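You operate a simulated robot arm through the tools that you are given. There is no shell and no other tool.

You run a simulated robot arm. Do the job below in one go: nothing can be reset, and whatever is moved stays where it is left.

TASK
Seat the grey stub from beside the keyboard in place 2 and set the sample height.
Fine: turn the height knob till the screen says GOOD, then shut the drawer and lock its latch. Set down upright: what you pick out.
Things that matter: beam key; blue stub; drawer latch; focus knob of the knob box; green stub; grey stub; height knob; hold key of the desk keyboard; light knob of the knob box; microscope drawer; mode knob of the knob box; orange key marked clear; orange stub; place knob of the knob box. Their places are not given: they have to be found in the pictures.

Only the result counts: the job must be done as asked and must still hold three seconds after the hand-in. Knocking over, shifting, dropping, spilling or breaking anything else fails it.

THE ROBOT
A 6-joint arm with a two-finger parallel gripper, fixed in place. Base frame: the origin is on the floor under the middle of its stand, x ahead of it, y to its left, z up; the work surface is at about z = 760. Readings come in mm, degrees, newtons and seconds.
With the tool pointing down near the work surface it reaches from about 320 to 820 mm from the base axis. Its first joint turns from -166.0 to 166.0 degrees. Payload 3.43 kg.
The tool frame sits at the grasp point between the pads (the TCP): z along the fingers, y along the line on which they close. The tips reach 34 mm beyond it. The gripper opens to 128 mm. The fingers are 24 mm wide and 12 mm thick; the gripper's body (48 by 130 mm) begins 96 mm behind the TCP.
Orientation is that of the tool frame in the base frame, as a unit quaternion [x, y, z, w]. With the fingers straight down and closing along the base's y, the tool's x points along the base's -x, its y along +y and its z along -z.

THE INTERFACE
- The arm moves only by the tool send_rows. Its argument "rows" is a list of rows, each an object (a shift or turn left out is 0, a gripper value left out holds the last) with "dp": the shift along the tool's x, y, z in mm, a list of three; "angular": the turn, a rotation vector about the tool's x, y, z in degrees, a list of three. In form: [{"dp": [tx, ty, tz], "angular": [rx, ry, rz]}, ...]. A call has 1 to 20 rows; each row shifts and turns the commanded pose from where the row before left it, along the tool's axes as they then stand. "gripper" is the finger opening in mm, from 0 to 128, set as the call begins (left out, the last holds). A row lasts 0.2 s, in which the tool goes at most 50 mm and 8.6 degrees; a call with a longer step from one row to the next is refused whole, and so is a gripper value outside its range. Where a pose cannot be reached the arm comes as near as it can. A force on the tool above 90 N (or 10 N above the force at the start of the call, whichever is more), or a blocked arm, ends the call early, and 0.2 s more pass. Each finger travels about 45 mm/s and halts on what it meets, pressing with about 36 N; the grip force reading is that of the motor and also rises with nothing between the fingers. The clock runs only during rows and for 0.2 s after the last one: add rows that do not move to give the fingers time. The reply holds the time, the measured pose of the TCP, the force on the tool along the base axes, the opening and the grip force, in the units named above and with some noise, with the torque about the TCP (base axes, N m) and any sound that the robot's microphone picked up, and new pictures: "pictures" is both (left out), scene, wrist or none.
- Cameras (640 x 400 px; columns grow to the right, rows downward): "scene" is fixed at [46.4, -650.8, 1364.8]; the picture's right is [0.89, -0.45, 0.00], its down [-0.19, -0.38, -0.90] and it looks along [0.41, 0.81, -0.43] (base axes); focal length 368 px, centre (320, 200). "wrist" rides on the gripper at [76, -11, -160] in the tool frame; the picture's right is [0.15, 0.99, 0.00], its down [-0.88, 0.13, -0.46] and it looks along [-0.45, 0.07, 0.89] (tool axes); focal length 234 px, centre (320, 200).
- measure_at(camera, pixels): for up to 12 pixels [column, row] of the newest picture of that camera ("zoom" is the newest enlarged one), the place [x, y, z] in the base frame of the surface seen there, good to about 3 mm. The clock stands still meanwhile.
- enlarge(camera, box): a new picture of the part [left, top, right, bottom] of that camera's present view, enlarged. The clock stands still meanwhile.
- finish_job(): hands the job in; it is judged then, once.

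Open the gripper and draw the arm clear of the work before you hand the job in, unless the task says otherwise.

The tools are called after "Emit:" by a JSON object that holds its "method" and its "body". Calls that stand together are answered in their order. send_rows: Moves the arm, as the interface text tells. Its arguments: {"type":"object","properties":{"rows":{"type":"array","items":{"type":"object","properties":{"dp":{"type":"array","items":{"type":"number"}},"angular":{"type":"array","items":{"type":"number"}}}}},"gripper":{"type":"number"},"pictures":{"type":"string","enum":["both","scene","wrist","none"]}},"required":["rows"]} The other tools are called the same way: measure_at (camera, pixels) gives the place of the surface under pixels of a picture; enlarge (camera, box) takes an enlarged picture of a part of a camera's view; finish_job () hands the job in.

At the start:

```text
time: 0.0
eef_pos: [277.4, 444.4, 1118.6]
orientation: [0.0, 1.0, 0.0, 0.0]
ft_force: [0.6, -0.4, 0.1]
wrist_torque: [0.03, -0.01, 0.02]
gripper_width: 128.1
gripper_force: 0.0
```

scene: 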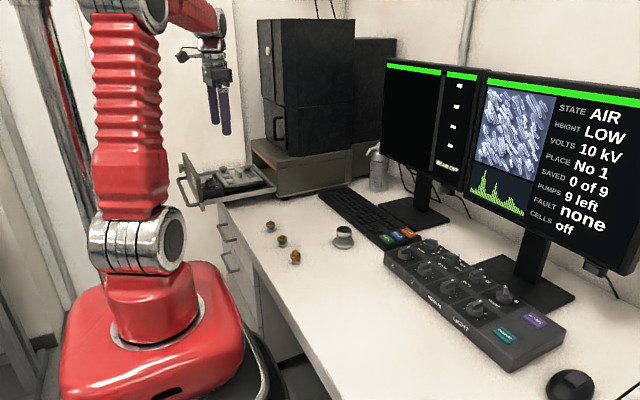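
wrist: 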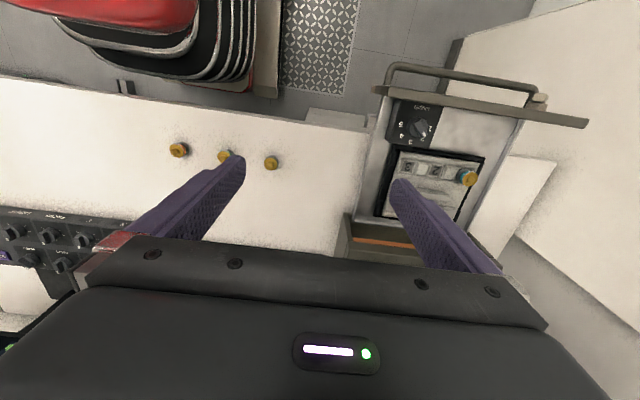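

The scene shows the drawer open near (230,180), stubs at (270,227), (282,241), (295,257) and a cup-like object at (343,237). I enlarge these areas to identify them.

Emit:
{"method": "enlarge", "body": {"camera": "scene", "box": [160, 130, 300, 220]}}

Emit:
{"method": "enlarge", "body": {"camera": "scene", "box": [240, 190, 420, 300]}}

Emit:
{"method": "enlarge", "body": {"camera": "wrist", "box": [340, 50, 600, 270]}}

Emit:
{"method": "enlarge", "body": {"camera": "scene", "box": [370, 220, 580, 380]}}

Emit:
{"method": "enlarge", "body": {"camera": "scene", "box": [380, 50, 640, 270]}}

```text
4.44 times, centred on (230, 175) of scene
```

zoom: 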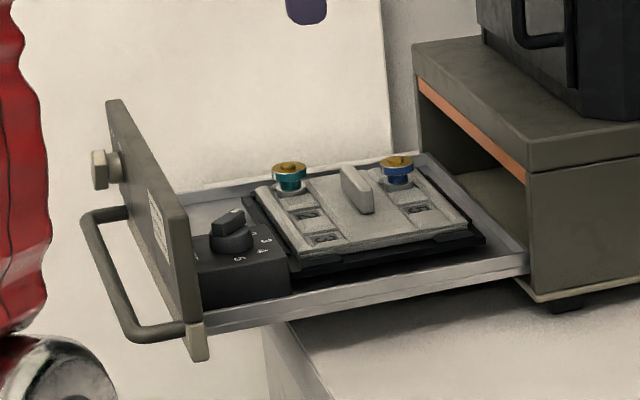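

```text
3.56 times, centred on (330, 245) of scene
```

zoom: 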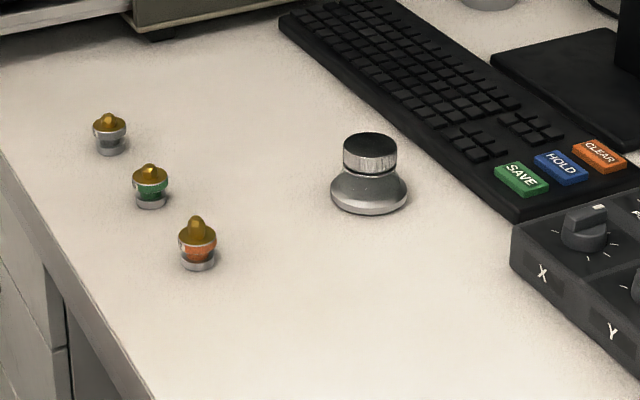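

```text
1.82 times, centred on (470, 160) of wrist
```

zoom: 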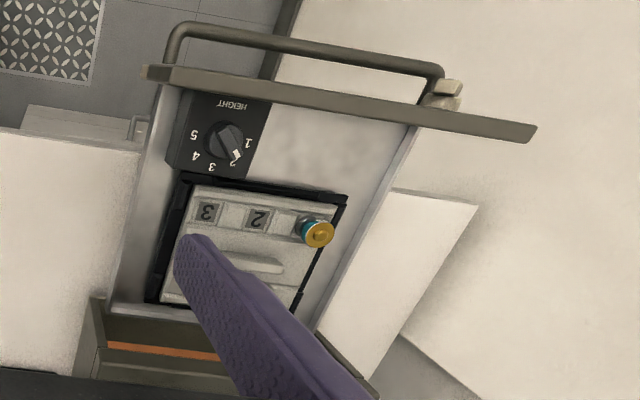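

```text
2.50 times, centred on (475, 300) of scene
```

zoom: 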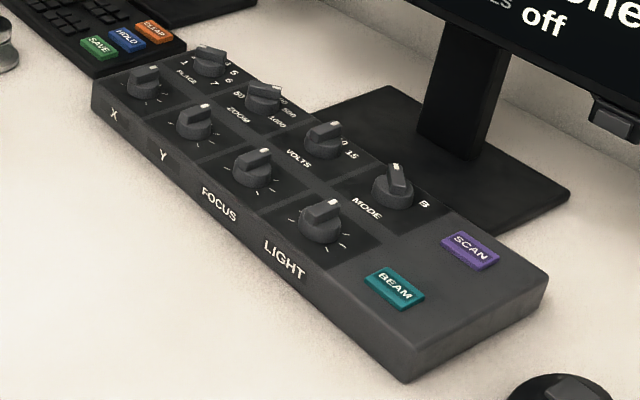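

```text
1.82 times, centred on (510, 160) of scene
```

zoom: 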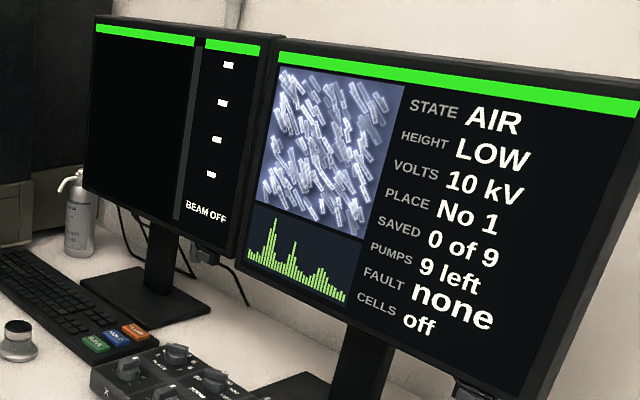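

The grey stub seems to be the one at (270,227); the drawer shows a teal stub in place 1 and a blue one on the far row, with place 2 apparently empty. I measure key points now.

Emit:
{"method": "measure_at", "body": {"camera": "scene", "pixels": [[270, 222], [270, 232], [281, 238], [295, 252], [343, 230], [223, 167], [246, 165], [210, 182], [181, 167], [182, 182], [205, 207], [238, 171]]}}

Emit:
{"method": "measure_at", "body": {"camera": "wrist", "pixels": [[179, 150], [224, 157], [271, 162], [418, 128], [469, 178], [444, 172], [424, 170], [540, 98], [388, 66], [586, 124], [380, 93], [450, 160]]}}

Emit:
{"method": "enlarge", "body": {"camera": "wrist", "box": [150, 125, 300, 190]}}

Emit:
{"method": "enlarge", "body": {"camera": "scene", "box": [250, 212, 314, 272]}}

Emit:
{"method": "enlarge", "body": {"camera": "scene", "box": [200, 155, 280, 205]}}

```text
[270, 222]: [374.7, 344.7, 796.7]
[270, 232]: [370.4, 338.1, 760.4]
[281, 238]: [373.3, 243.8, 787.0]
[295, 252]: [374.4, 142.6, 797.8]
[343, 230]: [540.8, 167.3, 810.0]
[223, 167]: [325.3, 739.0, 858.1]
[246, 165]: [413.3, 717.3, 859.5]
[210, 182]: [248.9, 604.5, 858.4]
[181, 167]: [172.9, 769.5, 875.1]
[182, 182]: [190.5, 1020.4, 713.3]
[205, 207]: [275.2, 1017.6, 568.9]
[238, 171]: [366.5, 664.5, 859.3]
```

```text
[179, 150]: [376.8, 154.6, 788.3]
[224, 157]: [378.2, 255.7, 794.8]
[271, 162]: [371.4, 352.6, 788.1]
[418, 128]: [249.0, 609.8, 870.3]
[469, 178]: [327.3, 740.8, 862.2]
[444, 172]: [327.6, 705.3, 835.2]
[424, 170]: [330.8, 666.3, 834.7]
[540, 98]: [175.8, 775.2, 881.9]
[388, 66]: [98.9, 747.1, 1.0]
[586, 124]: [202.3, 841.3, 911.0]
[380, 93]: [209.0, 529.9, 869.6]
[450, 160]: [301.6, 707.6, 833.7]
```

```text
4.27 times, centred on (225, 158) of wrist
```

zoom: 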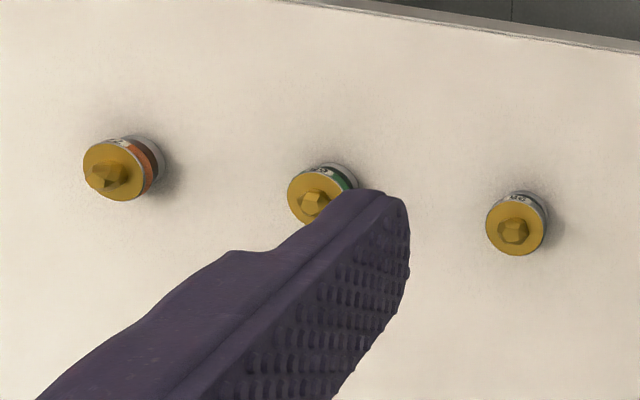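

```text
6.67 times, centred on (282, 242) of scene
```

zoom: 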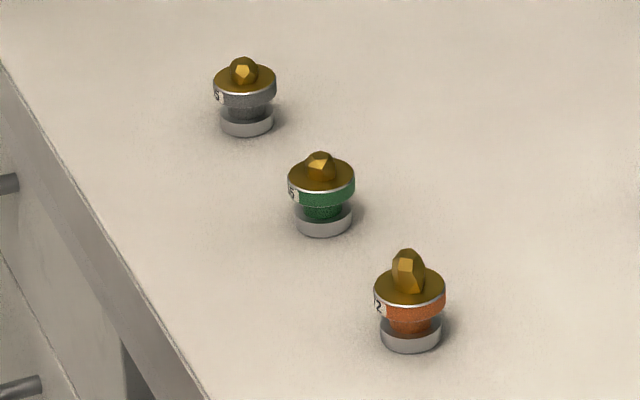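

```text
8.00 times, centred on (240, 180) of scene
```

zoom: 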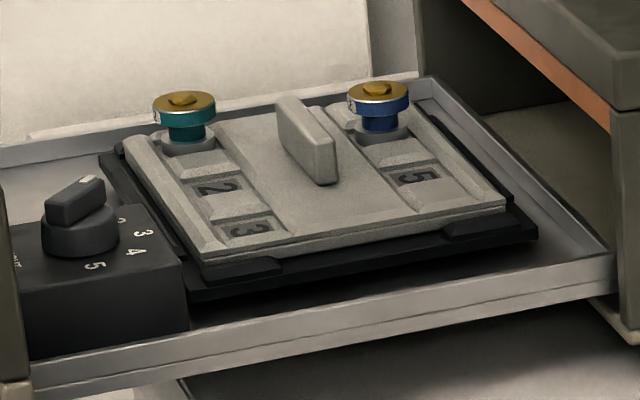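

Place 2 looks empty between teal (place 1) and place 3; the microscope's housing is beyond. I check clearances of the microscope housing, then move above the drawer to look in with the wrist camera.

Emit:
{"method": "measure_at", "body": {"camera": "scene", "pixels": [[253, 142], [252, 165], [275, 158], [275, 190], [345, 165], [266, 30], [270, 140], [281, 20], [278, 115], [290, 150]]}}

Emit:
{"method": "send_rows", "body": {"rows": [{"dp": [4.5, 40, 11]}, {"dp": [4.5, 40, 11]}, {"dp": [4.5, 40, 11]}, {"dp": [4.5, 40, 11]}, {"dp": [4.5, 40, 11]}, {"dp": [4.5, 40, 11]}, {"dp": [0, 0, 0]}], "pictures": "both"}}

```text
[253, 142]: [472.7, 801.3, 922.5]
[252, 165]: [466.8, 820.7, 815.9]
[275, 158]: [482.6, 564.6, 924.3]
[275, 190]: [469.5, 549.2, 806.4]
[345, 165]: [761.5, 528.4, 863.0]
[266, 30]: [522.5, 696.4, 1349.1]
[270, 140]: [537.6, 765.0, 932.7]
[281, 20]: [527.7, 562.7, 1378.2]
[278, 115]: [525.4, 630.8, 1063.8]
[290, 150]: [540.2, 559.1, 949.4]
```

```text
time: 1.6
eef_pos: [252.3, 683.5, 1053.4]
orientation: [0.0, 1.0, 0.0, 0.0]
ft_force: [-1.2, 0.0, -0.1]
wrist_torque: [-0.02, 0.0, 0.0]
gripper_width: 128.0
gripper_force: 0.1
```

scene: 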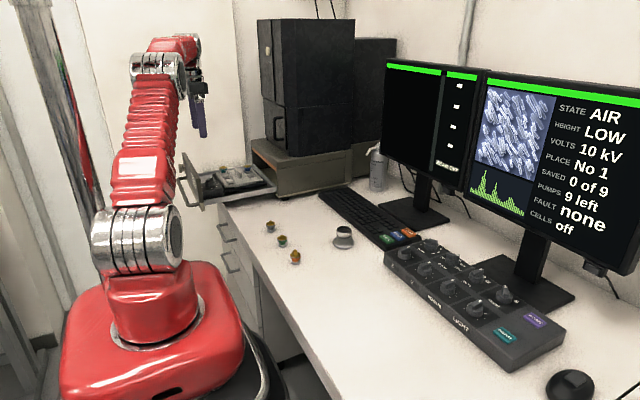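
wrist: 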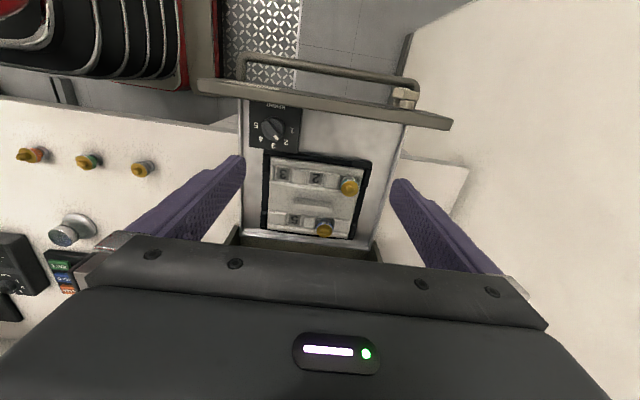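

The carrier is in clear view at (270-365,155-240). I enlarge it and measure the layout.

Emit:
{"method": "enlarge", "body": {"camera": "wrist", "box": [235, 90, 385, 245]}}

Emit:
{"method": "measure_at", "body": {"camera": "wrist", "pixels": [[349, 185], [324, 227], [315, 178], [284, 173], [292, 219], [307, 199], [272, 158], [371, 162], [262, 232], [350, 239], [272, 128], [200, 88]]}}

Emit:
{"method": "enlarge", "body": {"camera": "wrist", "box": [190, 50, 460, 140]}}

```text
2.58 times, centred on (310, 168) of wrist
```

zoom: 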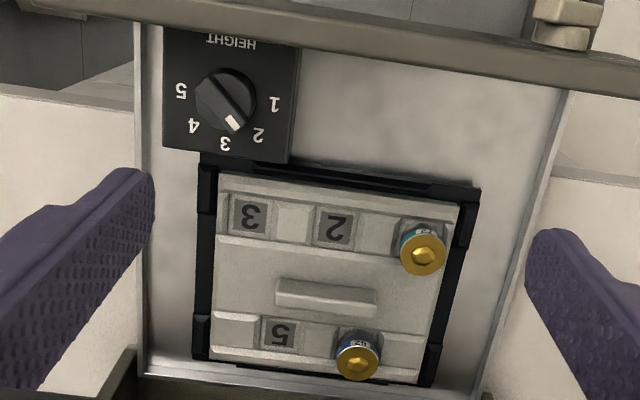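

```text
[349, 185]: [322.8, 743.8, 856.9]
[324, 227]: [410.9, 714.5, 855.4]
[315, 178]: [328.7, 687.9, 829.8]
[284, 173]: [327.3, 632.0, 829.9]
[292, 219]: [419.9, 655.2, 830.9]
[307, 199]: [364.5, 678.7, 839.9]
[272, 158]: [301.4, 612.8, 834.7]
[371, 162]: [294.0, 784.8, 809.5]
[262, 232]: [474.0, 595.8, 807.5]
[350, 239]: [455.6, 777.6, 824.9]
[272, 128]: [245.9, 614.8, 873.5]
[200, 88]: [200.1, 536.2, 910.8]
```

```text
2.37 times, centred on (325, 95) of wrist
```

zoom: 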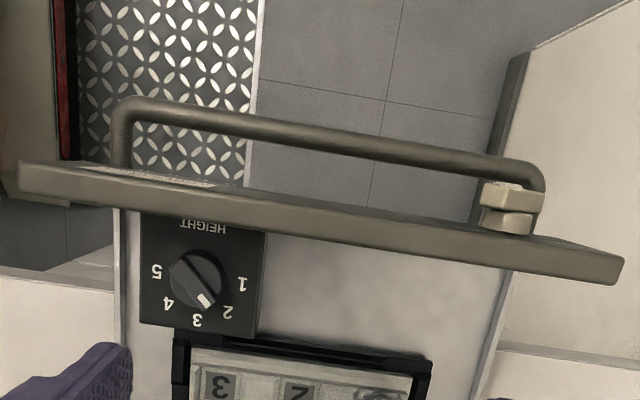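

Place 2 is an empty square recess near (315,178) in the wrist view. I zoom tightly for its corners and the carrier's surface heights.

Emit:
{"method": "enlarge", "body": {"camera": "wrist", "box": [265, 155, 365, 215]}}

```text
6.40 times, centred on (315, 185) of wrist
```

zoom: 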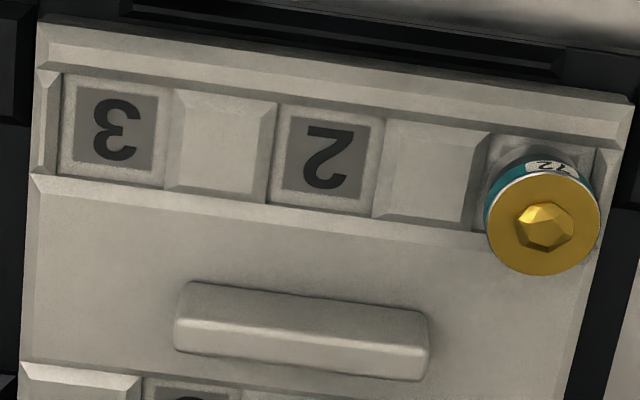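

Emit:
{"method": "measure_at", "body": {"camera": "zoom", "pixels": [[326, 155], [285, 118], [370, 125], [362, 198], [277, 190], [224, 140], [440, 155], [330, 95], [320, 225], [300, 300], [543, 225], [115, 130]]}}

```text
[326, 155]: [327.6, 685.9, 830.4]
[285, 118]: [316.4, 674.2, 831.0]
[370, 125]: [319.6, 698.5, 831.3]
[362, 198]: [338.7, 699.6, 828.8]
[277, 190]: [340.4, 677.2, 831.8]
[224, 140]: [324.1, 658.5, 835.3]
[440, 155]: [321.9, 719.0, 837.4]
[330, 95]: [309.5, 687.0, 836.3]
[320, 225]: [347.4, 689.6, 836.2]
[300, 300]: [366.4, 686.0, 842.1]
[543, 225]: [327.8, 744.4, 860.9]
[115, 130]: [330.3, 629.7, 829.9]
```

Place 2's floor centre is near (328,687,830), with ridges at 836. Next I travel over the grey stub and look at it closely.

Emit:
{"method": "send_rows", "body": {"rows": [{"dp": [-7, -43, 0]}, {"dp": [-7, -43, 0]}, {"dp": [-7, -43, 0]}, {"dp": [-7, -43, 0]}, {"dp": [-7, -43, 0]}, {"dp": [-7, -43, 0]}, {"dp": [-7, -43, 0]}, {"dp": [-7, -43, 0]}, {"dp": [0, 0, 38]}, {"dp": [0, 0, 38]}, {"dp": [0, 0, 38]}, {"dp": [0, 0, 38]}, {"dp": [0, 0, 0]}], "gripper": 70}}

```text
time: 4.4
eef_pos: [308.9, 340.6, 899.8]
orientation: [0.0, 1.0, -0.001, 0.0]
ft_force: [0.3, -0.2, -0.2]
wrist_torque: [0.0, -0.01, 0.0]
gripper_width: 70.0
gripper_force: 0.1
```

scene: 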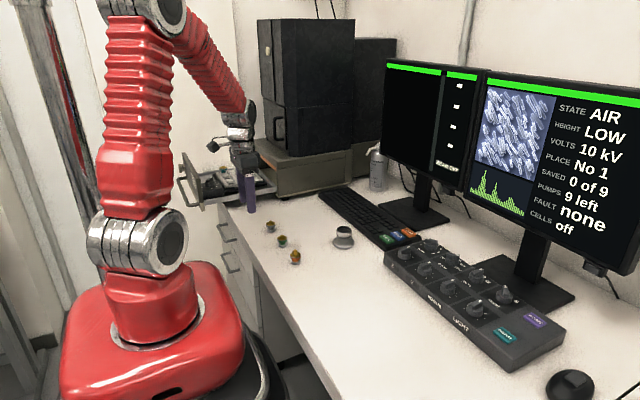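
wrist: 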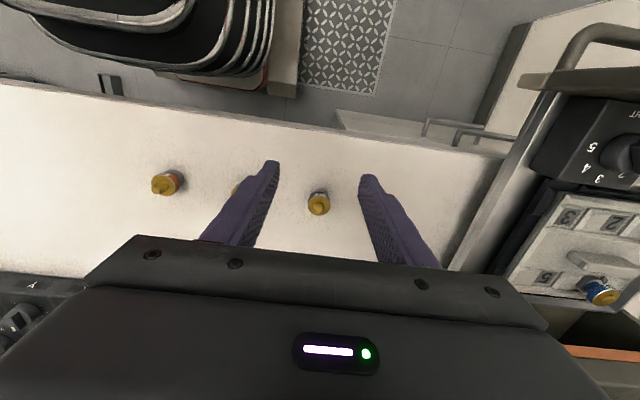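

The grey stub sits between the fingers at (318,203). I enlarge it and measure its head, sample and foot.

Emit:
{"method": "enlarge", "body": {"camera": "wrist", "box": [290, 180, 350, 225]}}

```text
8.89 times, centred on (320, 202) of wrist
```

zoom: 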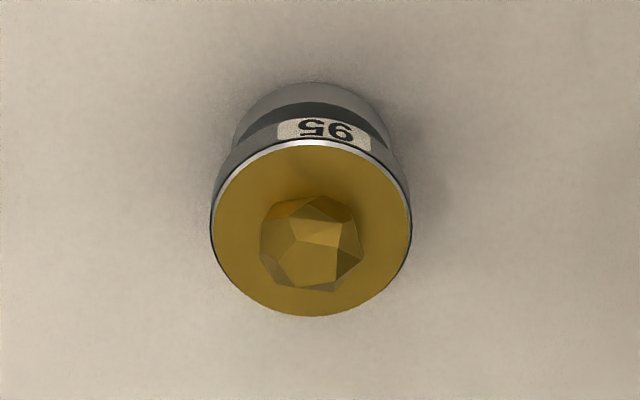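

Emit:
{"method": "measure_at", "body": {"camera": "zoom", "pixels": [[220, 240], [402, 230], [310, 155], [310, 308], [312, 235], [310, 90], [240, 260], [385, 260], [310, 108], [320, 130], [80, 200], [560, 200]]}}

```text
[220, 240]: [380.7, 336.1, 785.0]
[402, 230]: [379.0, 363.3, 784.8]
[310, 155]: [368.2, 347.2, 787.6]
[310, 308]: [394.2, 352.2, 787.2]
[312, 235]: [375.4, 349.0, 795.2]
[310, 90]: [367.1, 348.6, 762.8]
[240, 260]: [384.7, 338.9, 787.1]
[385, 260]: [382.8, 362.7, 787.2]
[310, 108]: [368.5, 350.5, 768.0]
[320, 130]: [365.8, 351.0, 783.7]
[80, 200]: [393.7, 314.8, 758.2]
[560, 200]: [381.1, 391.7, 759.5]
```

The stub's head centre is about (380,350), top disc at z 787. I move over it and go part way down, then check alignment.

Emit:
{"method": "send_rows", "body": {"rows": [{"dp": [-35.5, 4.5, 0]}, {"dp": [-35.5, 4.5, 0]}, {"dp": [0, 0, 30]}, {"dp": [0, 0, 25]}, {"dp": [0, 0, 0]}], "pictures": "both"}}

```text
time: 5.6
eef_pos: [379.3, 349.0, 845.9]
orientation: [0.0, 1.0, 0.0, 0.0]
ft_force: [-0.2, 0.5, -0.5]
wrist_torque: [-0.05, -0.01, -0.02]
gripper_width: 70.1
gripper_force: 0.0
```

scene: 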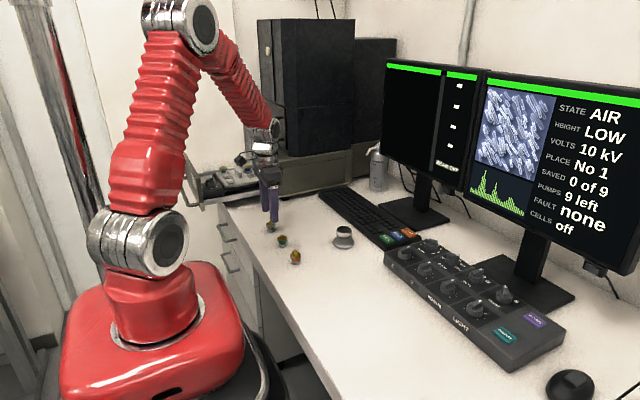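
wrist: 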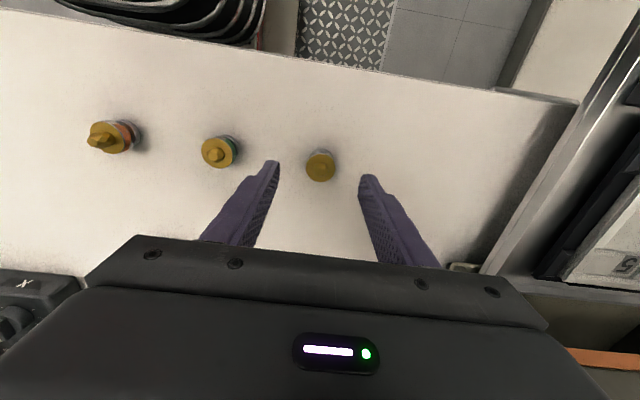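

The stub is between the fingers at (320,166), green well to the left. I refine the centre from this closer view.

Emit:
{"method": "enlarge", "body": {"camera": "wrist", "box": [288, 140, 352, 190]}}

```text
8.00 times, centred on (320, 165) of wrist
```

zoom: 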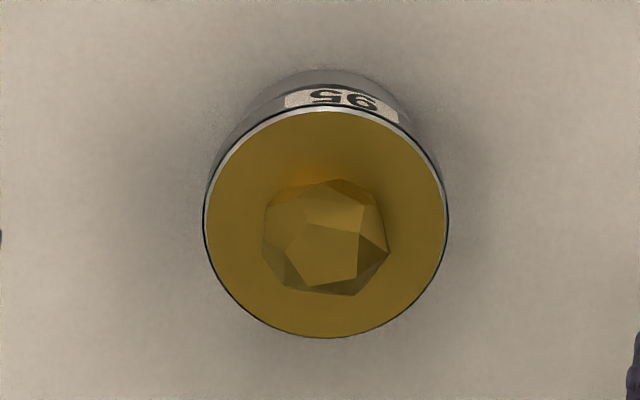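

Emit:
{"method": "measure_at", "body": {"camera": "zoom", "pixels": [[212, 225], [440, 225], [325, 115], [325, 330], [240, 150], [410, 150], [240, 300], [410, 300]]}}

```text
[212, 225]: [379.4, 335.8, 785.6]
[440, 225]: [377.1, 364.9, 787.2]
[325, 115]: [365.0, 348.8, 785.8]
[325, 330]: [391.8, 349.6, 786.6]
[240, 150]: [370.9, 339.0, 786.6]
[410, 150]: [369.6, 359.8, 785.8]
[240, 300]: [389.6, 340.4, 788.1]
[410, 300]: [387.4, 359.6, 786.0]
```

The head centre is (379,350), matching the TCP. I descend 40 mm to z≈806 so the tips reach just below the head ring.

Emit:
{"method": "send_rows", "body": {"rows": [{"dp": [0, 0.8, 15]}, {"dp": [0, 0, 15]}, {"dp": [0, 0, 10]}, {"dp": [0, 0, 0]}], "pictures": "none"}}

Emit:
{"method": "send_rows", "body": {"rows": [{"dp": [0, 0, 0]}, {"dp": [0, 0, 0]}, {"dp": [0, 0, 0]}, {"dp": [0, 0, 0]}, {"dp": [0, 0, 0]}], "gripper": 15, "pictures": "both"}}

```text
time: 6.6
eef_pos: [376.7, 350.8, 806.3]
orientation: [0.0, 1.0, 0.0, 0.0]
ft_force: [0.4, 0.4, 0.0]
wrist_torque: [-0.01, -0.04, -0.01]
gripper_width: 70.0
gripper_force: 0.1
```

```text
time: 7.8
eef_pos: [378.2, 350.7, 807.8]
orientation: [0.0, 1.0, 0.001, 0.0]
ft_force: [-0.1, 0.7, -0.3]
wrist_torque: [-0.01, -0.01, -0.01]
gripper_width: 28.5
gripper_force: 36.2
```

scene: 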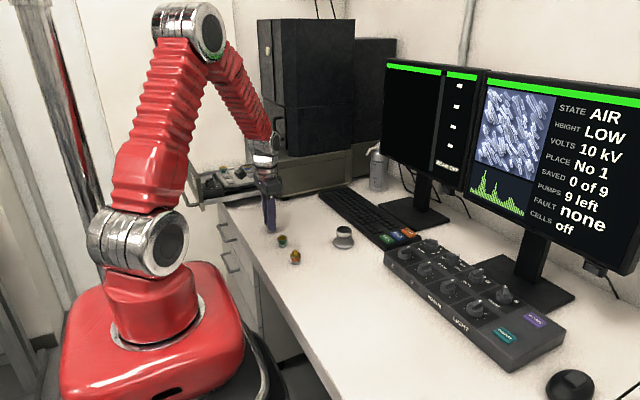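
wrist: 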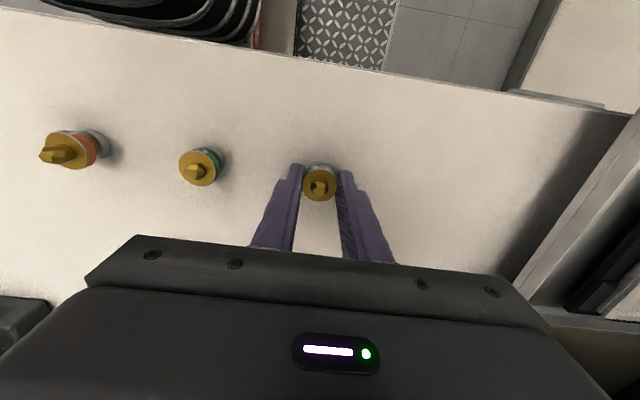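

Gripped at 28.5 mm opening with 36 N. I lift straight up and check the hold.

Emit:
{"method": "send_rows", "body": {"rows": [{"dp": [0, 0, -10]}, {"dp": [0, 0, -25]}, {"dp": [0, 0, -40]}, {"dp": [0, 0, -40]}, {"dp": [0, 0, -40]}, {"dp": [0, 0, -25]}, {"dp": [0, 0, -10]}, {"dp": [0, 0, 0]}], "pictures": "both"}}

```text
time: 9.6
eef_pos: [377.0, 349.4, 997.1]
orientation: [0.001, 1.0, 0.0, 0.001]
ft_force: [0.4, 0.2, -0.5]
wrist_torque: [0.01, 0.03, -0.01]
gripper_width: 28.5
gripper_force: 35.9
```

scene: 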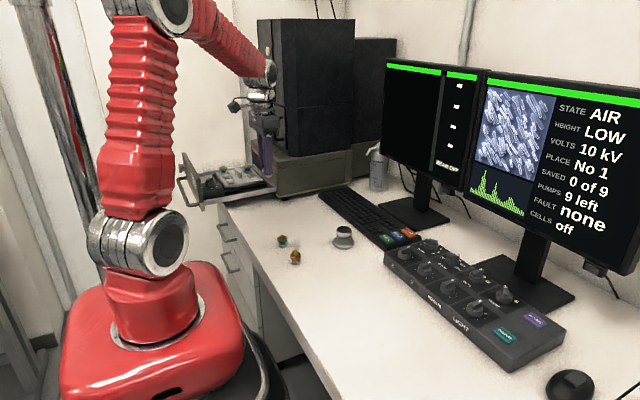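
wrist: 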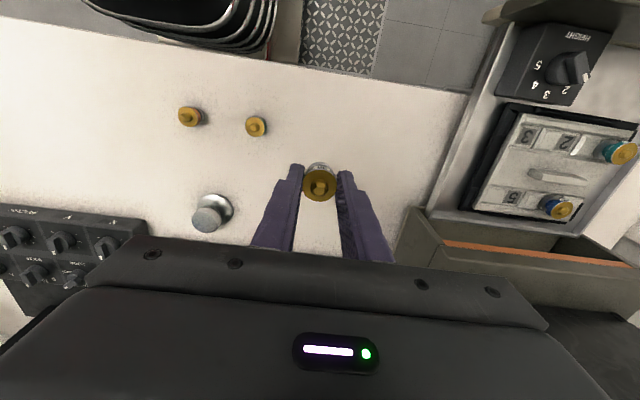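

The stub is held upright at (319,180). I travel to above place 2 at about (328,687).

Emit:
{"method": "send_rows", "body": {"rows": [{"dp": [3, 20, 0]}, {"dp": [5.5, 37, 0]}, {"dp": [5.5, 37, 0]}, {"dp": [5.5, 37, 0]}, {"dp": [5.5, 37, 0]}, {"dp": [5.5, 37, 0]}, {"dp": [5.5, 37, 0]}, {"dp": [5.5, 37, 0]}, {"dp": [5.5, 38, 0]}, {"dp": [3, 20, 0]}, {"dp": [0, 0, 0]}], "pictures": "both"}}

```text
time: 12.0
eef_pos: [327.8, 687.5, 995.6]
orientation: [0.0, 1.0, 0.0, 0.0]
ft_force: [-0.2, 0.1, -0.5]
wrist_torque: [0.04, -0.02, 0.0]
gripper_width: 28.6
gripper_force: 36.1
```

scene: 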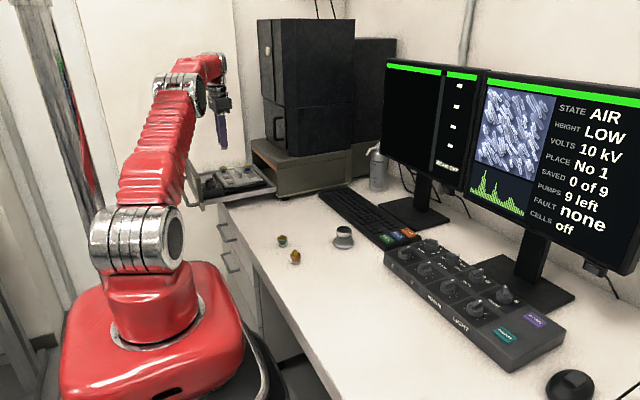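
wrist: 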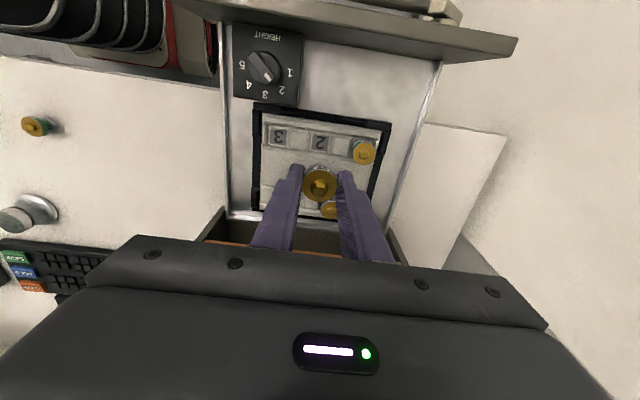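

The stub hangs above the tray with "2" visible at (319,142). I re-measure place 2 from this nearer view.

Emit:
{"method": "enlarge", "body": {"camera": "wrist", "box": [265, 115, 385, 190]}}

```text
5.33 times, centred on (325, 152) of wrist
```

zoom: 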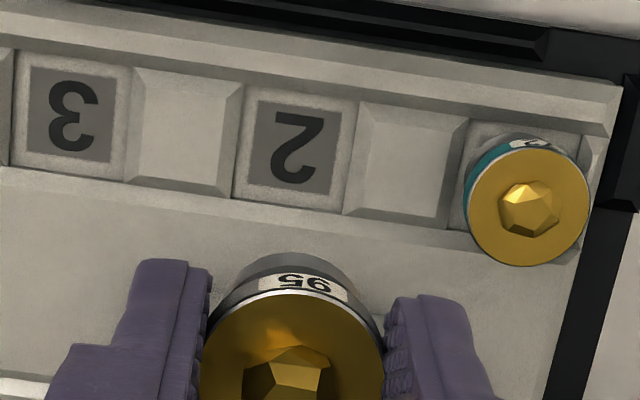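

Emit:
{"method": "measure_at", "body": {"camera": "zoom", "pixels": [[259, 102], [342, 112], [246, 187], [333, 197], [294, 148], [300, 95], [285, 200], [240, 150], [350, 160], [527, 205], [293, 378], [30, 115]]}}

```text
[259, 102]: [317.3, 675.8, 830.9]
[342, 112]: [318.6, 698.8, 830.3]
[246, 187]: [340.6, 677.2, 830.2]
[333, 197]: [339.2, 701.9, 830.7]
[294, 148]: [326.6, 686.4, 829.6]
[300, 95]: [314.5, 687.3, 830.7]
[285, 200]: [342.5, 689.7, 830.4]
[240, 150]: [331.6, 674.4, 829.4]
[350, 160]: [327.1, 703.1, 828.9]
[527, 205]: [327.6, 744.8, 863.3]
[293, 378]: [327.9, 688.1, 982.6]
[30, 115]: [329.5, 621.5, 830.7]
```

Sample centre (327.9,688.1) versus socket centre (328.7,688.5): within 1 mm. I descend to z≈886 and look.

Emit:
{"method": "send_rows", "body": {"rows": [{"dp": [-0.7, 0.4, 30]}, {"dp": [0, 0, 35]}, {"dp": [0, 0, 25]}, {"dp": [0, 0, 12]}, {"dp": [0, 0, 6]}, {"dp": [0, 0, 0]}], "pictures": "both"}}

```text
time: 13.4
eef_pos: [327.4, 685.7, 888.0]
orientation: [0.0, 1.0, 0.0, 0.0]
ft_force: [0.7, -0.7, -1.1]
wrist_torque: [-0.01, 0.0, 0.0]
gripper_width: 28.4
gripper_force: 36.0
```

scene: 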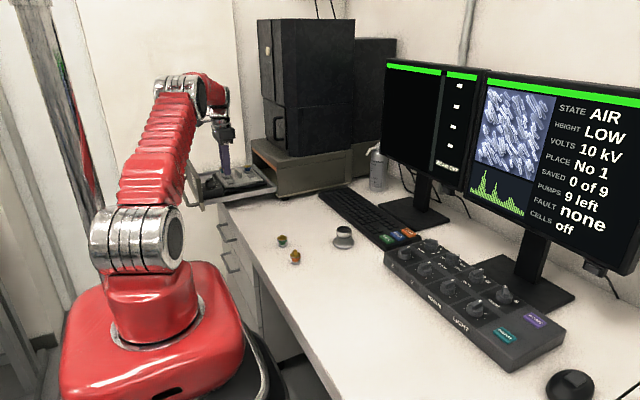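
wrist: 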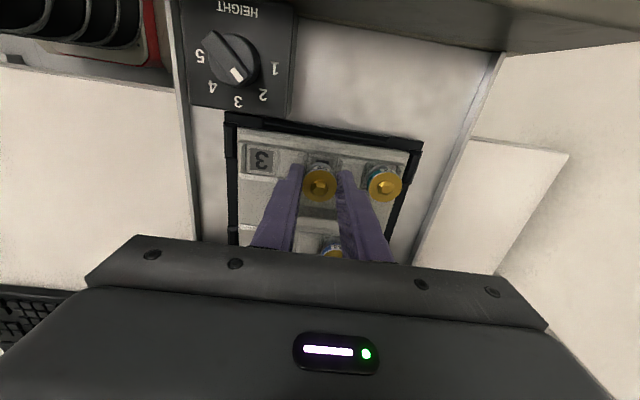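

Emit:
{"method": "enlarge", "body": {"camera": "wrist", "box": [280, 140, 420, 225]}}

Emit:
{"method": "enlarge", "body": {"camera": "scene", "box": [190, 140, 270, 200]}}

```text
4.57 times, centred on (350, 182) of wrist
```

zoom: 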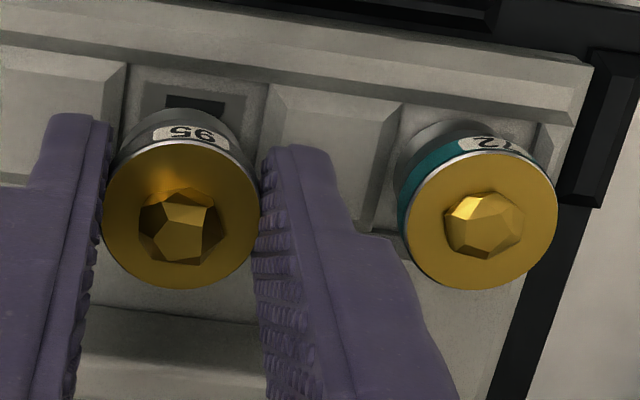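

```text
6.67 times, centred on (230, 170) of scene
```

zoom: 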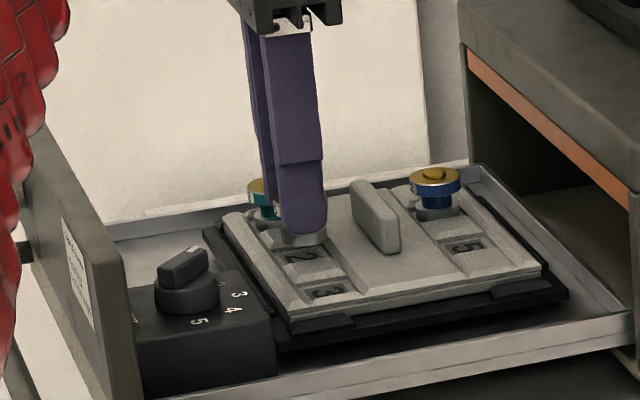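

The stub is aligned over the recess. I lower gently in small steps with force readings.

Emit:
{"method": "send_rows", "body": {"rows": [{"dp": [0, 0, 3]}, {"dp": [0, 0, 3]}, {"dp": [0, 0, 2]}, {"dp": [0, 0, 1]}, {"dp": [0, 0, 0]}], "pictures": "none"}}

Emit:
{"method": "send_rows", "body": {"rows": [{"dp": [0, 0, 1]}, {"dp": [0, 0, 0]}], "pictures": "none"}}

Emit:
{"method": "send_rows", "body": {"rows": [{"dp": [0, 0, 1]}, {"dp": [0, 0, 0]}], "pictures": "both"}}

```text
time: 14.6
eef_pos: [328.3, 688.2, 879.9]
orientation: [0.0, 1.0, 0.001, 0.0]
ft_force: [0.7, -0.8, -0.5]
wrist_torque: [-0.02, -0.01, 0.01]
gripper_width: 28.2
gripper_force: 36.3
```

```text
time: 15.2
eef_pos: [327.2, 687.4, 877.5]
orientation: [0.0, 1.0, 0.0, 0.0]
ft_force: [-0.2, 0.3, 0.4]
wrist_torque: [0.0, 0.05, 0.02]
gripper_width: 28.6
gripper_force: 36.0
```

```text
time: 15.8
eef_pos: [329.2, 686.8, 877.7]
orientation: [0.001, 1.0, 0.0, 0.0]
ft_force: [-0.8, -0.6, -0.3]
wrist_torque: [-0.01, 0.02, -0.01]
gripper_width: 28.4
gripper_force: 36.6
```

scene: 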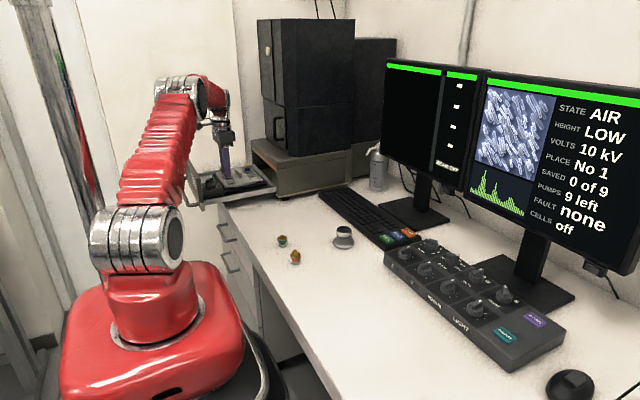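
wrist: 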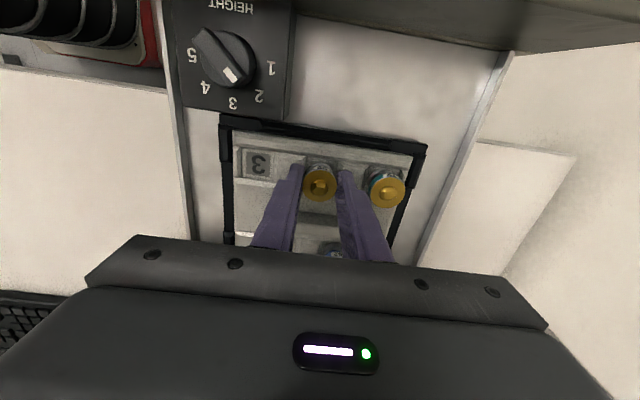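

No contact force yet at commanded z≈876.6. I continue in 1 mm steps.

Emit:
{"method": "send_rows", "body": {"rows": [{"dp": [0, 0, 0.7]}, {"dp": [0, 0, 0]}], "pictures": "none"}}

Emit:
{"method": "send_rows", "body": {"rows": [{"dp": [0, 0, 0.7]}, {"dp": [0, 0, 0]}], "pictures": "none"}}

Emit:
{"method": "enlarge", "body": {"camera": "wrist", "box": [280, 140, 420, 225]}}

```text
time: 16.4
eef_pos: [328.1, 687.9, 877.1]
orientation: [0.0, 1.0, 0.0, 0.0]
ft_force: [-0.2, -0.8, 3.3]
wrist_torque: [-0.08, 0.03, 0.0]
gripper_width: 28.6
gripper_force: 35.7
```

```text
time: 17.0
eef_pos: [329.7, 687.2, 876.4]
orientation: [0.0, 1.0, 0.002, 0.001]
ft_force: [-1.1, 2.1, 4.9]
wrist_torque: [0.11, 0.02, 0.05]
gripper_width: 28.5
gripper_force: 36.6
```

```text
4.57 times, centred on (350, 182) of wrist
```

zoom: 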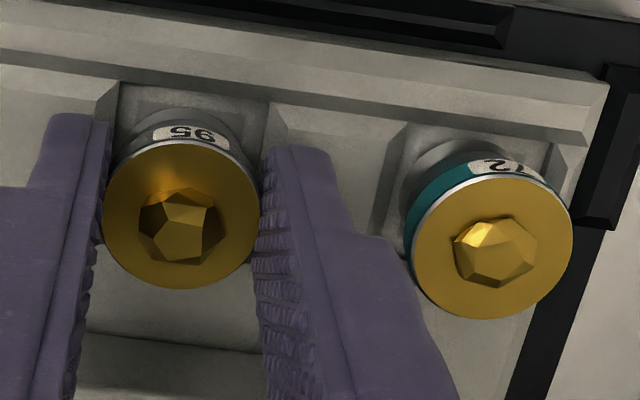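

Contact force of ~5 N appears. I compare the disc height and the position of the grey stub with the seated teal one.

Emit:
{"method": "measure_at", "body": {"camera": "zoom", "pixels": [[120, 230], [245, 230], [180, 160], [180, 275], [425, 250], [560, 240], [490, 200], [490, 310], [180, 210], [495, 240], [165, 90], [440, 130]]}}

```text
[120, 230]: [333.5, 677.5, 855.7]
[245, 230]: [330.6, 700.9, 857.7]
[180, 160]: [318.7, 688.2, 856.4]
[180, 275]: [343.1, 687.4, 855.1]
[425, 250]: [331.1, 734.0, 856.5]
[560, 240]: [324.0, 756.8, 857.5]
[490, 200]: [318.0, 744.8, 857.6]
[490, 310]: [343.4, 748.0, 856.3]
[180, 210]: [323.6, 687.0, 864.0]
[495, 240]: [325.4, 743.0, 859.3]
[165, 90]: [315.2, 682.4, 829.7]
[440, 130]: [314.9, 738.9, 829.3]
```

The grey disc top (≈856.3) equals the seated teal one (≈857), so it is home. I open to 44 mm and lift off.

Emit:
{"method": "send_rows", "body": {"rows": [{"dp": [0, 0, 0]}, {"dp": [0, 0, 0]}, {"dp": [0, 0, 0]}], "gripper": 42, "pictures": "wrist"}}

```text
time: 17.8
eef_pos: [329.2, 687.2, 875.7]
orientation: [0.0, 1.0, 0.0, 0.0]
ft_force: [0.3, -0.6, 0.5]
wrist_torque: [0.0, -0.01, 0.02]
gripper_width: 41.9
gripper_force: 0.1
```

wrist: 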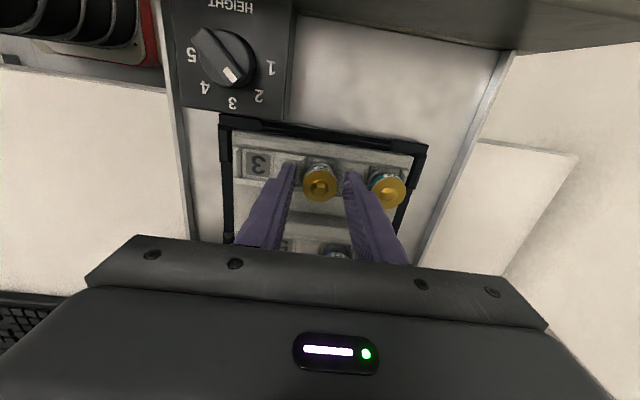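

Released cleanly. I rise straight up 110 mm and check the stub and the screen.

Emit:
{"method": "send_rows", "body": {"rows": [{"dp": [0, 0, -5]}, {"dp": [0, 0, -15]}, {"dp": [0, 0, -30]}, {"dp": [0, 0, -30]}, {"dp": [0, 0, -30]}, {"dp": [0, 0, 0]}], "pictures": "both"}}

Emit:
{"method": "enlarge", "body": {"camera": "wrist", "box": [220, 20, 400, 220]}}

Emit:
{"method": "enlarge", "body": {"camera": "scene", "box": [540, 80, 640, 240]}}

```text
time: 19.2
eef_pos: [329.3, 687.3, 987.6]
orientation: [0.0, 1.0, -0.001, 0.0]
ft_force: [0.0, 0.2, 0.1]
wrist_torque: [0.0, 0.0, -0.03]
gripper_width: 42.1
gripper_force: 0.0
```

scene: 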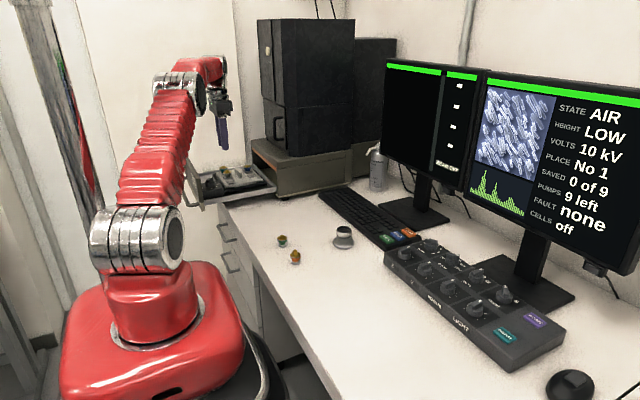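
wrist: 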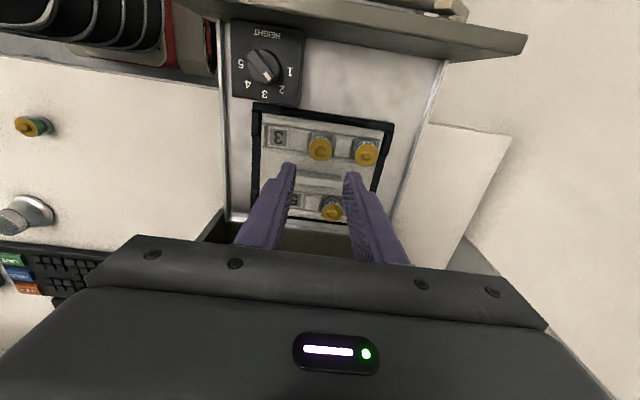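

```text
2.00 times, centred on (310, 120) of wrist
```

zoom: 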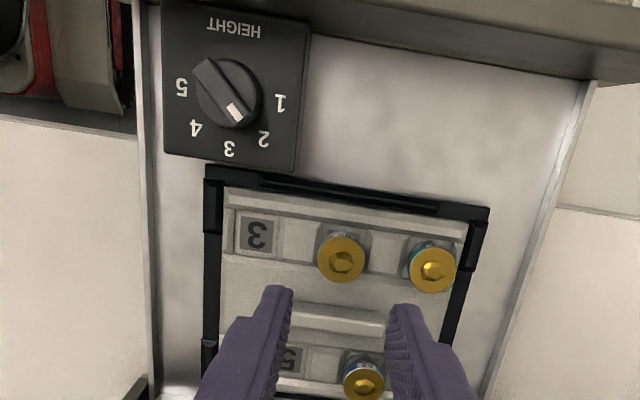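

```text
2.50 times, centred on (590, 160) of scene
```

zoom: 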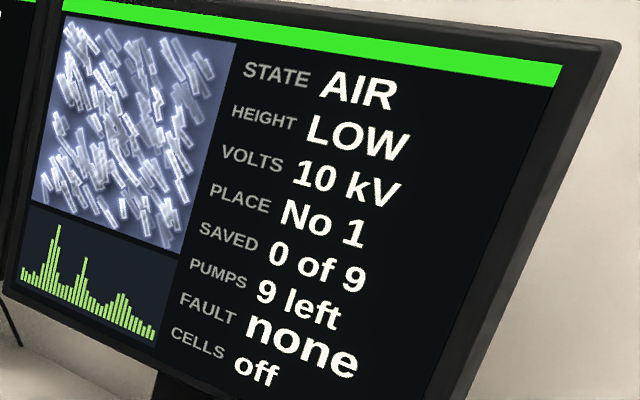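

Screen still says HEIGHT LOW with the knob pointing near 2. I move so that the wrist camera looks right at the height knob.

Emit:
{"method": "send_rows", "body": {"rows": [{"dp": [34, -20, 0]}, {"dp": [34, -20, 0]}, {"dp": [34, -20, 0]}, {"dp": [34, -20, 0]}, {"dp": [0, 0, 0]}], "pictures": "wrist"}}

```text
time: 20.4
eef_pos: [191.7, 606.9, 984.4]
orientation: [0.0, 1.0, 0.0, 0.001]
ft_force: [-0.3, -0.2, -0.2]
wrist_torque: [-0.01, -0.02, -0.03]
gripper_width: 41.8
gripper_force: 0.0
```

wrist: 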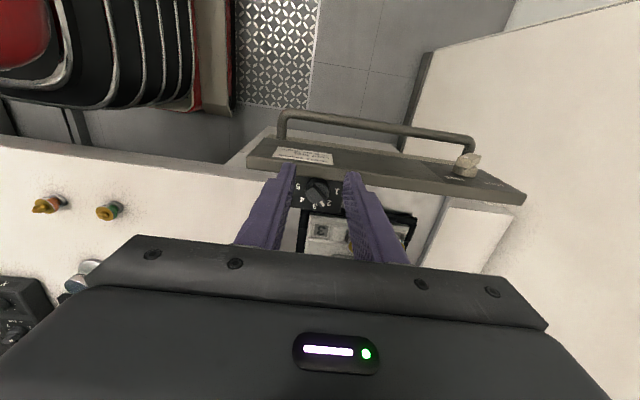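

The front panel's outer face now shows, with a label at (303,156) and the latch at (467,163). I enlarge both and the knob.

Emit:
{"method": "enlarge", "body": {"camera": "wrist", "box": [260, 135, 350, 190]}}

Emit:
{"method": "enlarge", "body": {"camera": "wrist", "box": [420, 130, 530, 205]}}

Emit:
{"method": "enlarge", "body": {"camera": "wrist", "box": [285, 165, 355, 220]}}

```text
7.11 times, centred on (305, 162) of wrist
```

zoom: 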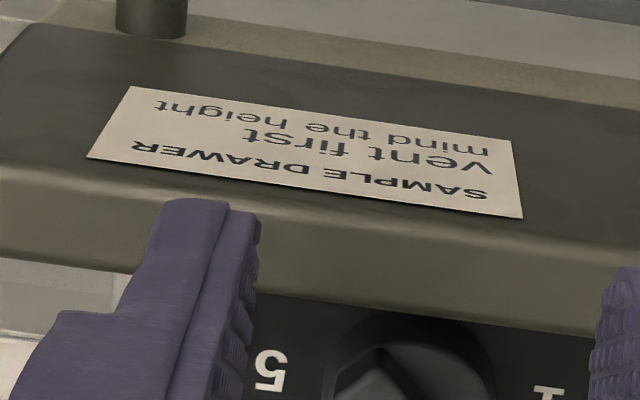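

```text
5.33 times, centred on (475, 168) of wrist
```

zoom: 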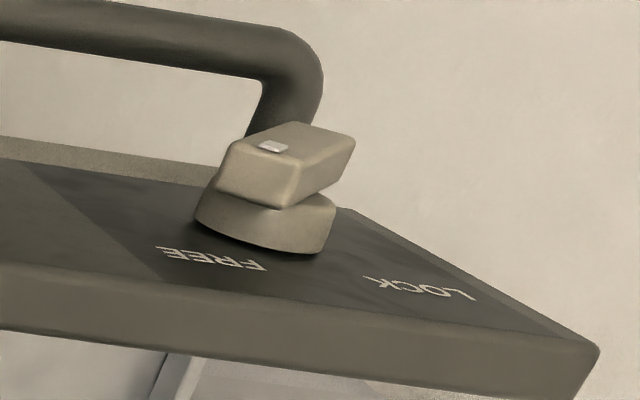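

```text
7.27 times, centred on (320, 192) of wrist
```

zoom: 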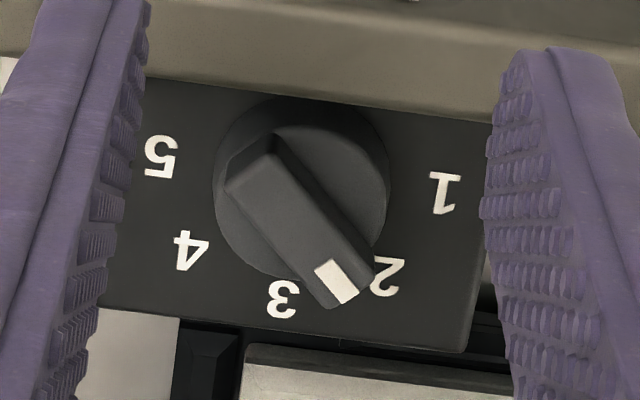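

The height knob's bar points roughly at 2 (mark at (340,282) of the zoom). I measure the knob bar and box.

Emit:
{"method": "measure_at", "body": {"camera": "zoom", "pixels": [[300, 225], [265, 178], [338, 285], [230, 190], [275, 135], [370, 265], [335, 305], [355, 150], [225, 250], [444, 220], [185, 215], [302, 330]]}}

```text
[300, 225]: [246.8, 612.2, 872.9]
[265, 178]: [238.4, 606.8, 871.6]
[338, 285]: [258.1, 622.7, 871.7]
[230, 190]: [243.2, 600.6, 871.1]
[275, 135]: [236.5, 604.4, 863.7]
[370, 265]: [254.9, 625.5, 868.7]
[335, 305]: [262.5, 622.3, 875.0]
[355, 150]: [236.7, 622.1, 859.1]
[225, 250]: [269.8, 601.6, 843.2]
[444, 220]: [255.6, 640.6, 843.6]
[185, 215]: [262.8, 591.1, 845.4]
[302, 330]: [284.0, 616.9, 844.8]
```

Bar centre is about (248.5,613.5), top z 873, base disc top 859, bar direction about 45° (+x,+y). I move over it, turn the tool -45° about its axis, and set the opening to 32.

Emit:
{"method": "send_rows", "body": {"rows": [{"dp": [-28.2, 3, 0]}, {"dp": [-28.2, 3, 0]}, {"angular": [0, 0, -7.5]}, {"angular": [0, 0, -7.5]}, {"angular": [0, 0, -7.5]}, {"angular": [0, 0, -7.5]}, {"angular": [0, 0, -7.5]}, {"angular": [0, 0, -7.5]}, {"dp": [0, 0, 25]}, {"dp": [0, 0, 20]}, {"dp": [0, 0, 0]}], "gripper": 32, "pictures": "both"}}

```text
time: 22.8
eef_pos: [248.7, 614.2, 940.1]
orientation: [-0.382, 0.924, 0.0, 0.0]
ft_force: [-0.2, 0.0, -0.7]
wrist_torque: [0.0, 0.0, 0.01]
gripper_width: 32.2
gripper_force: 0.1
```

scene: 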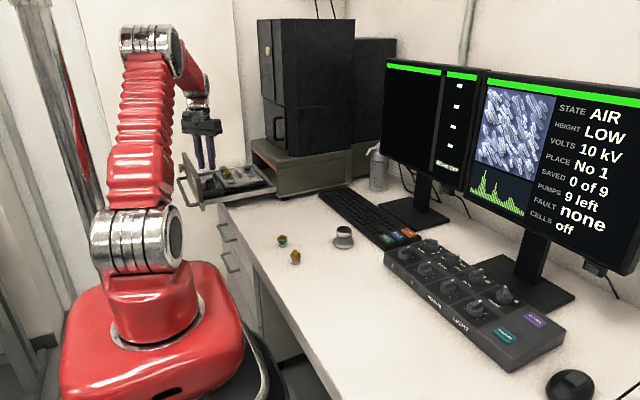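
wrist: 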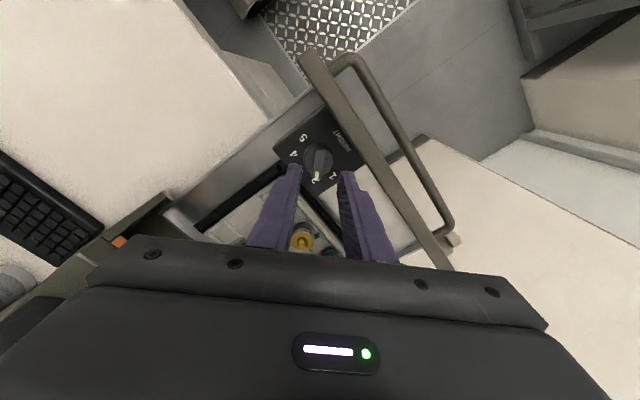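

The tool is turned and the knob appears at (318,160) between the fingers. I enlarge to check alignment.

Emit:
{"method": "enlarge", "body": {"camera": "wrist", "box": [270, 120, 370, 210]}}

```text
4.44 times, centred on (320, 165) of wrist
```

zoom: 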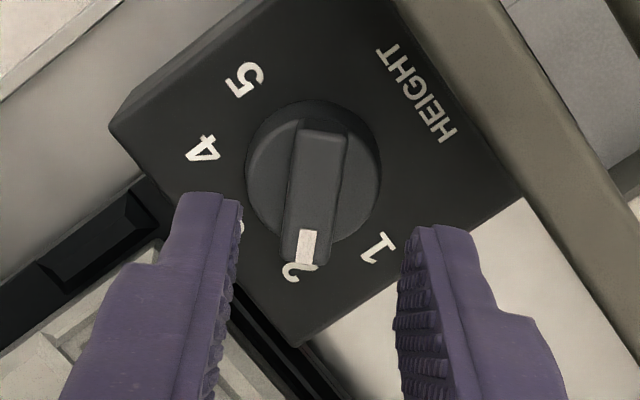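

The bar is aligned with the tool's x and points right at 2. I measure the bar's edges for centring.

Emit:
{"method": "measure_at", "body": {"camera": "zoom", "pixels": [[323, 140], [304, 250], [315, 195], [296, 190], [338, 190], [303, 140], [345, 145], [285, 245], [322, 245], [265, 180], [370, 180], [313, 270]]}}

```text
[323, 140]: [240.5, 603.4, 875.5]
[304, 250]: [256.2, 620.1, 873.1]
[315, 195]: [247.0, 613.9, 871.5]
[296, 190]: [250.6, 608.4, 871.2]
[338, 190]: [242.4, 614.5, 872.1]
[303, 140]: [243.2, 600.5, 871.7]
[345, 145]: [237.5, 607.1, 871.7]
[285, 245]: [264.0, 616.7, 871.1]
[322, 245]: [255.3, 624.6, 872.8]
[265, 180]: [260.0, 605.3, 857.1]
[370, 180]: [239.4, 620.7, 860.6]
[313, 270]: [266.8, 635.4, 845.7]
```

Knob axis is about (249.5,612.8). I nudge and descend 44 mm so the tips straddle the bar just above the base disc.

Emit:
{"method": "send_rows", "body": {"rows": [{"dp": [0, -1.2, 15]}, {"dp": [0, 0, 15]}, {"dp": [0, 0, 10]}, {"dp": [0, 0, 4]}, {"dp": [0, 0, 0]}], "pictures": "wrist"}}

```text
time: 24.0
eef_pos: [249.8, 612.2, 897.7]
orientation: [-0.384, 0.924, 0.0, 0.0]
ft_force: [-0.1, 0.4, 0.2]
wrist_torque: [0.01, 0.01, 0.01]
gripper_width: 32.0
gripper_force: 0.0
```

wrist: 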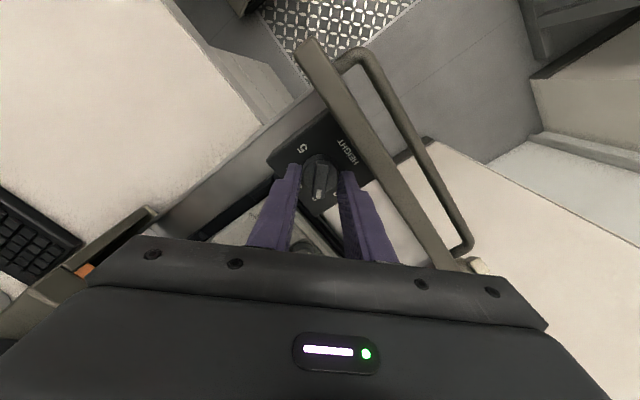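

The fingers straddle the bar at (319,182). I close on it.

Emit:
{"method": "send_rows", "body": {"rows": [{"dp": [0, 0, 0]}, {"dp": [0, 0, 0]}, {"dp": [0, 0, 0]}, {"dp": [0, 0, 0]}], "gripper": 2, "pictures": "none"}}

```text
time: 25.0
eef_pos: [250.8, 612.8, 896.2]
orientation: [-0.383, 0.924, 0.0, 0.0]
ft_force: [-1.3, 4.9, -2.5]
wrist_torque: [0.29, -0.05, -0.02]
gripper_width: 12.0
gripper_force: 45.4
```

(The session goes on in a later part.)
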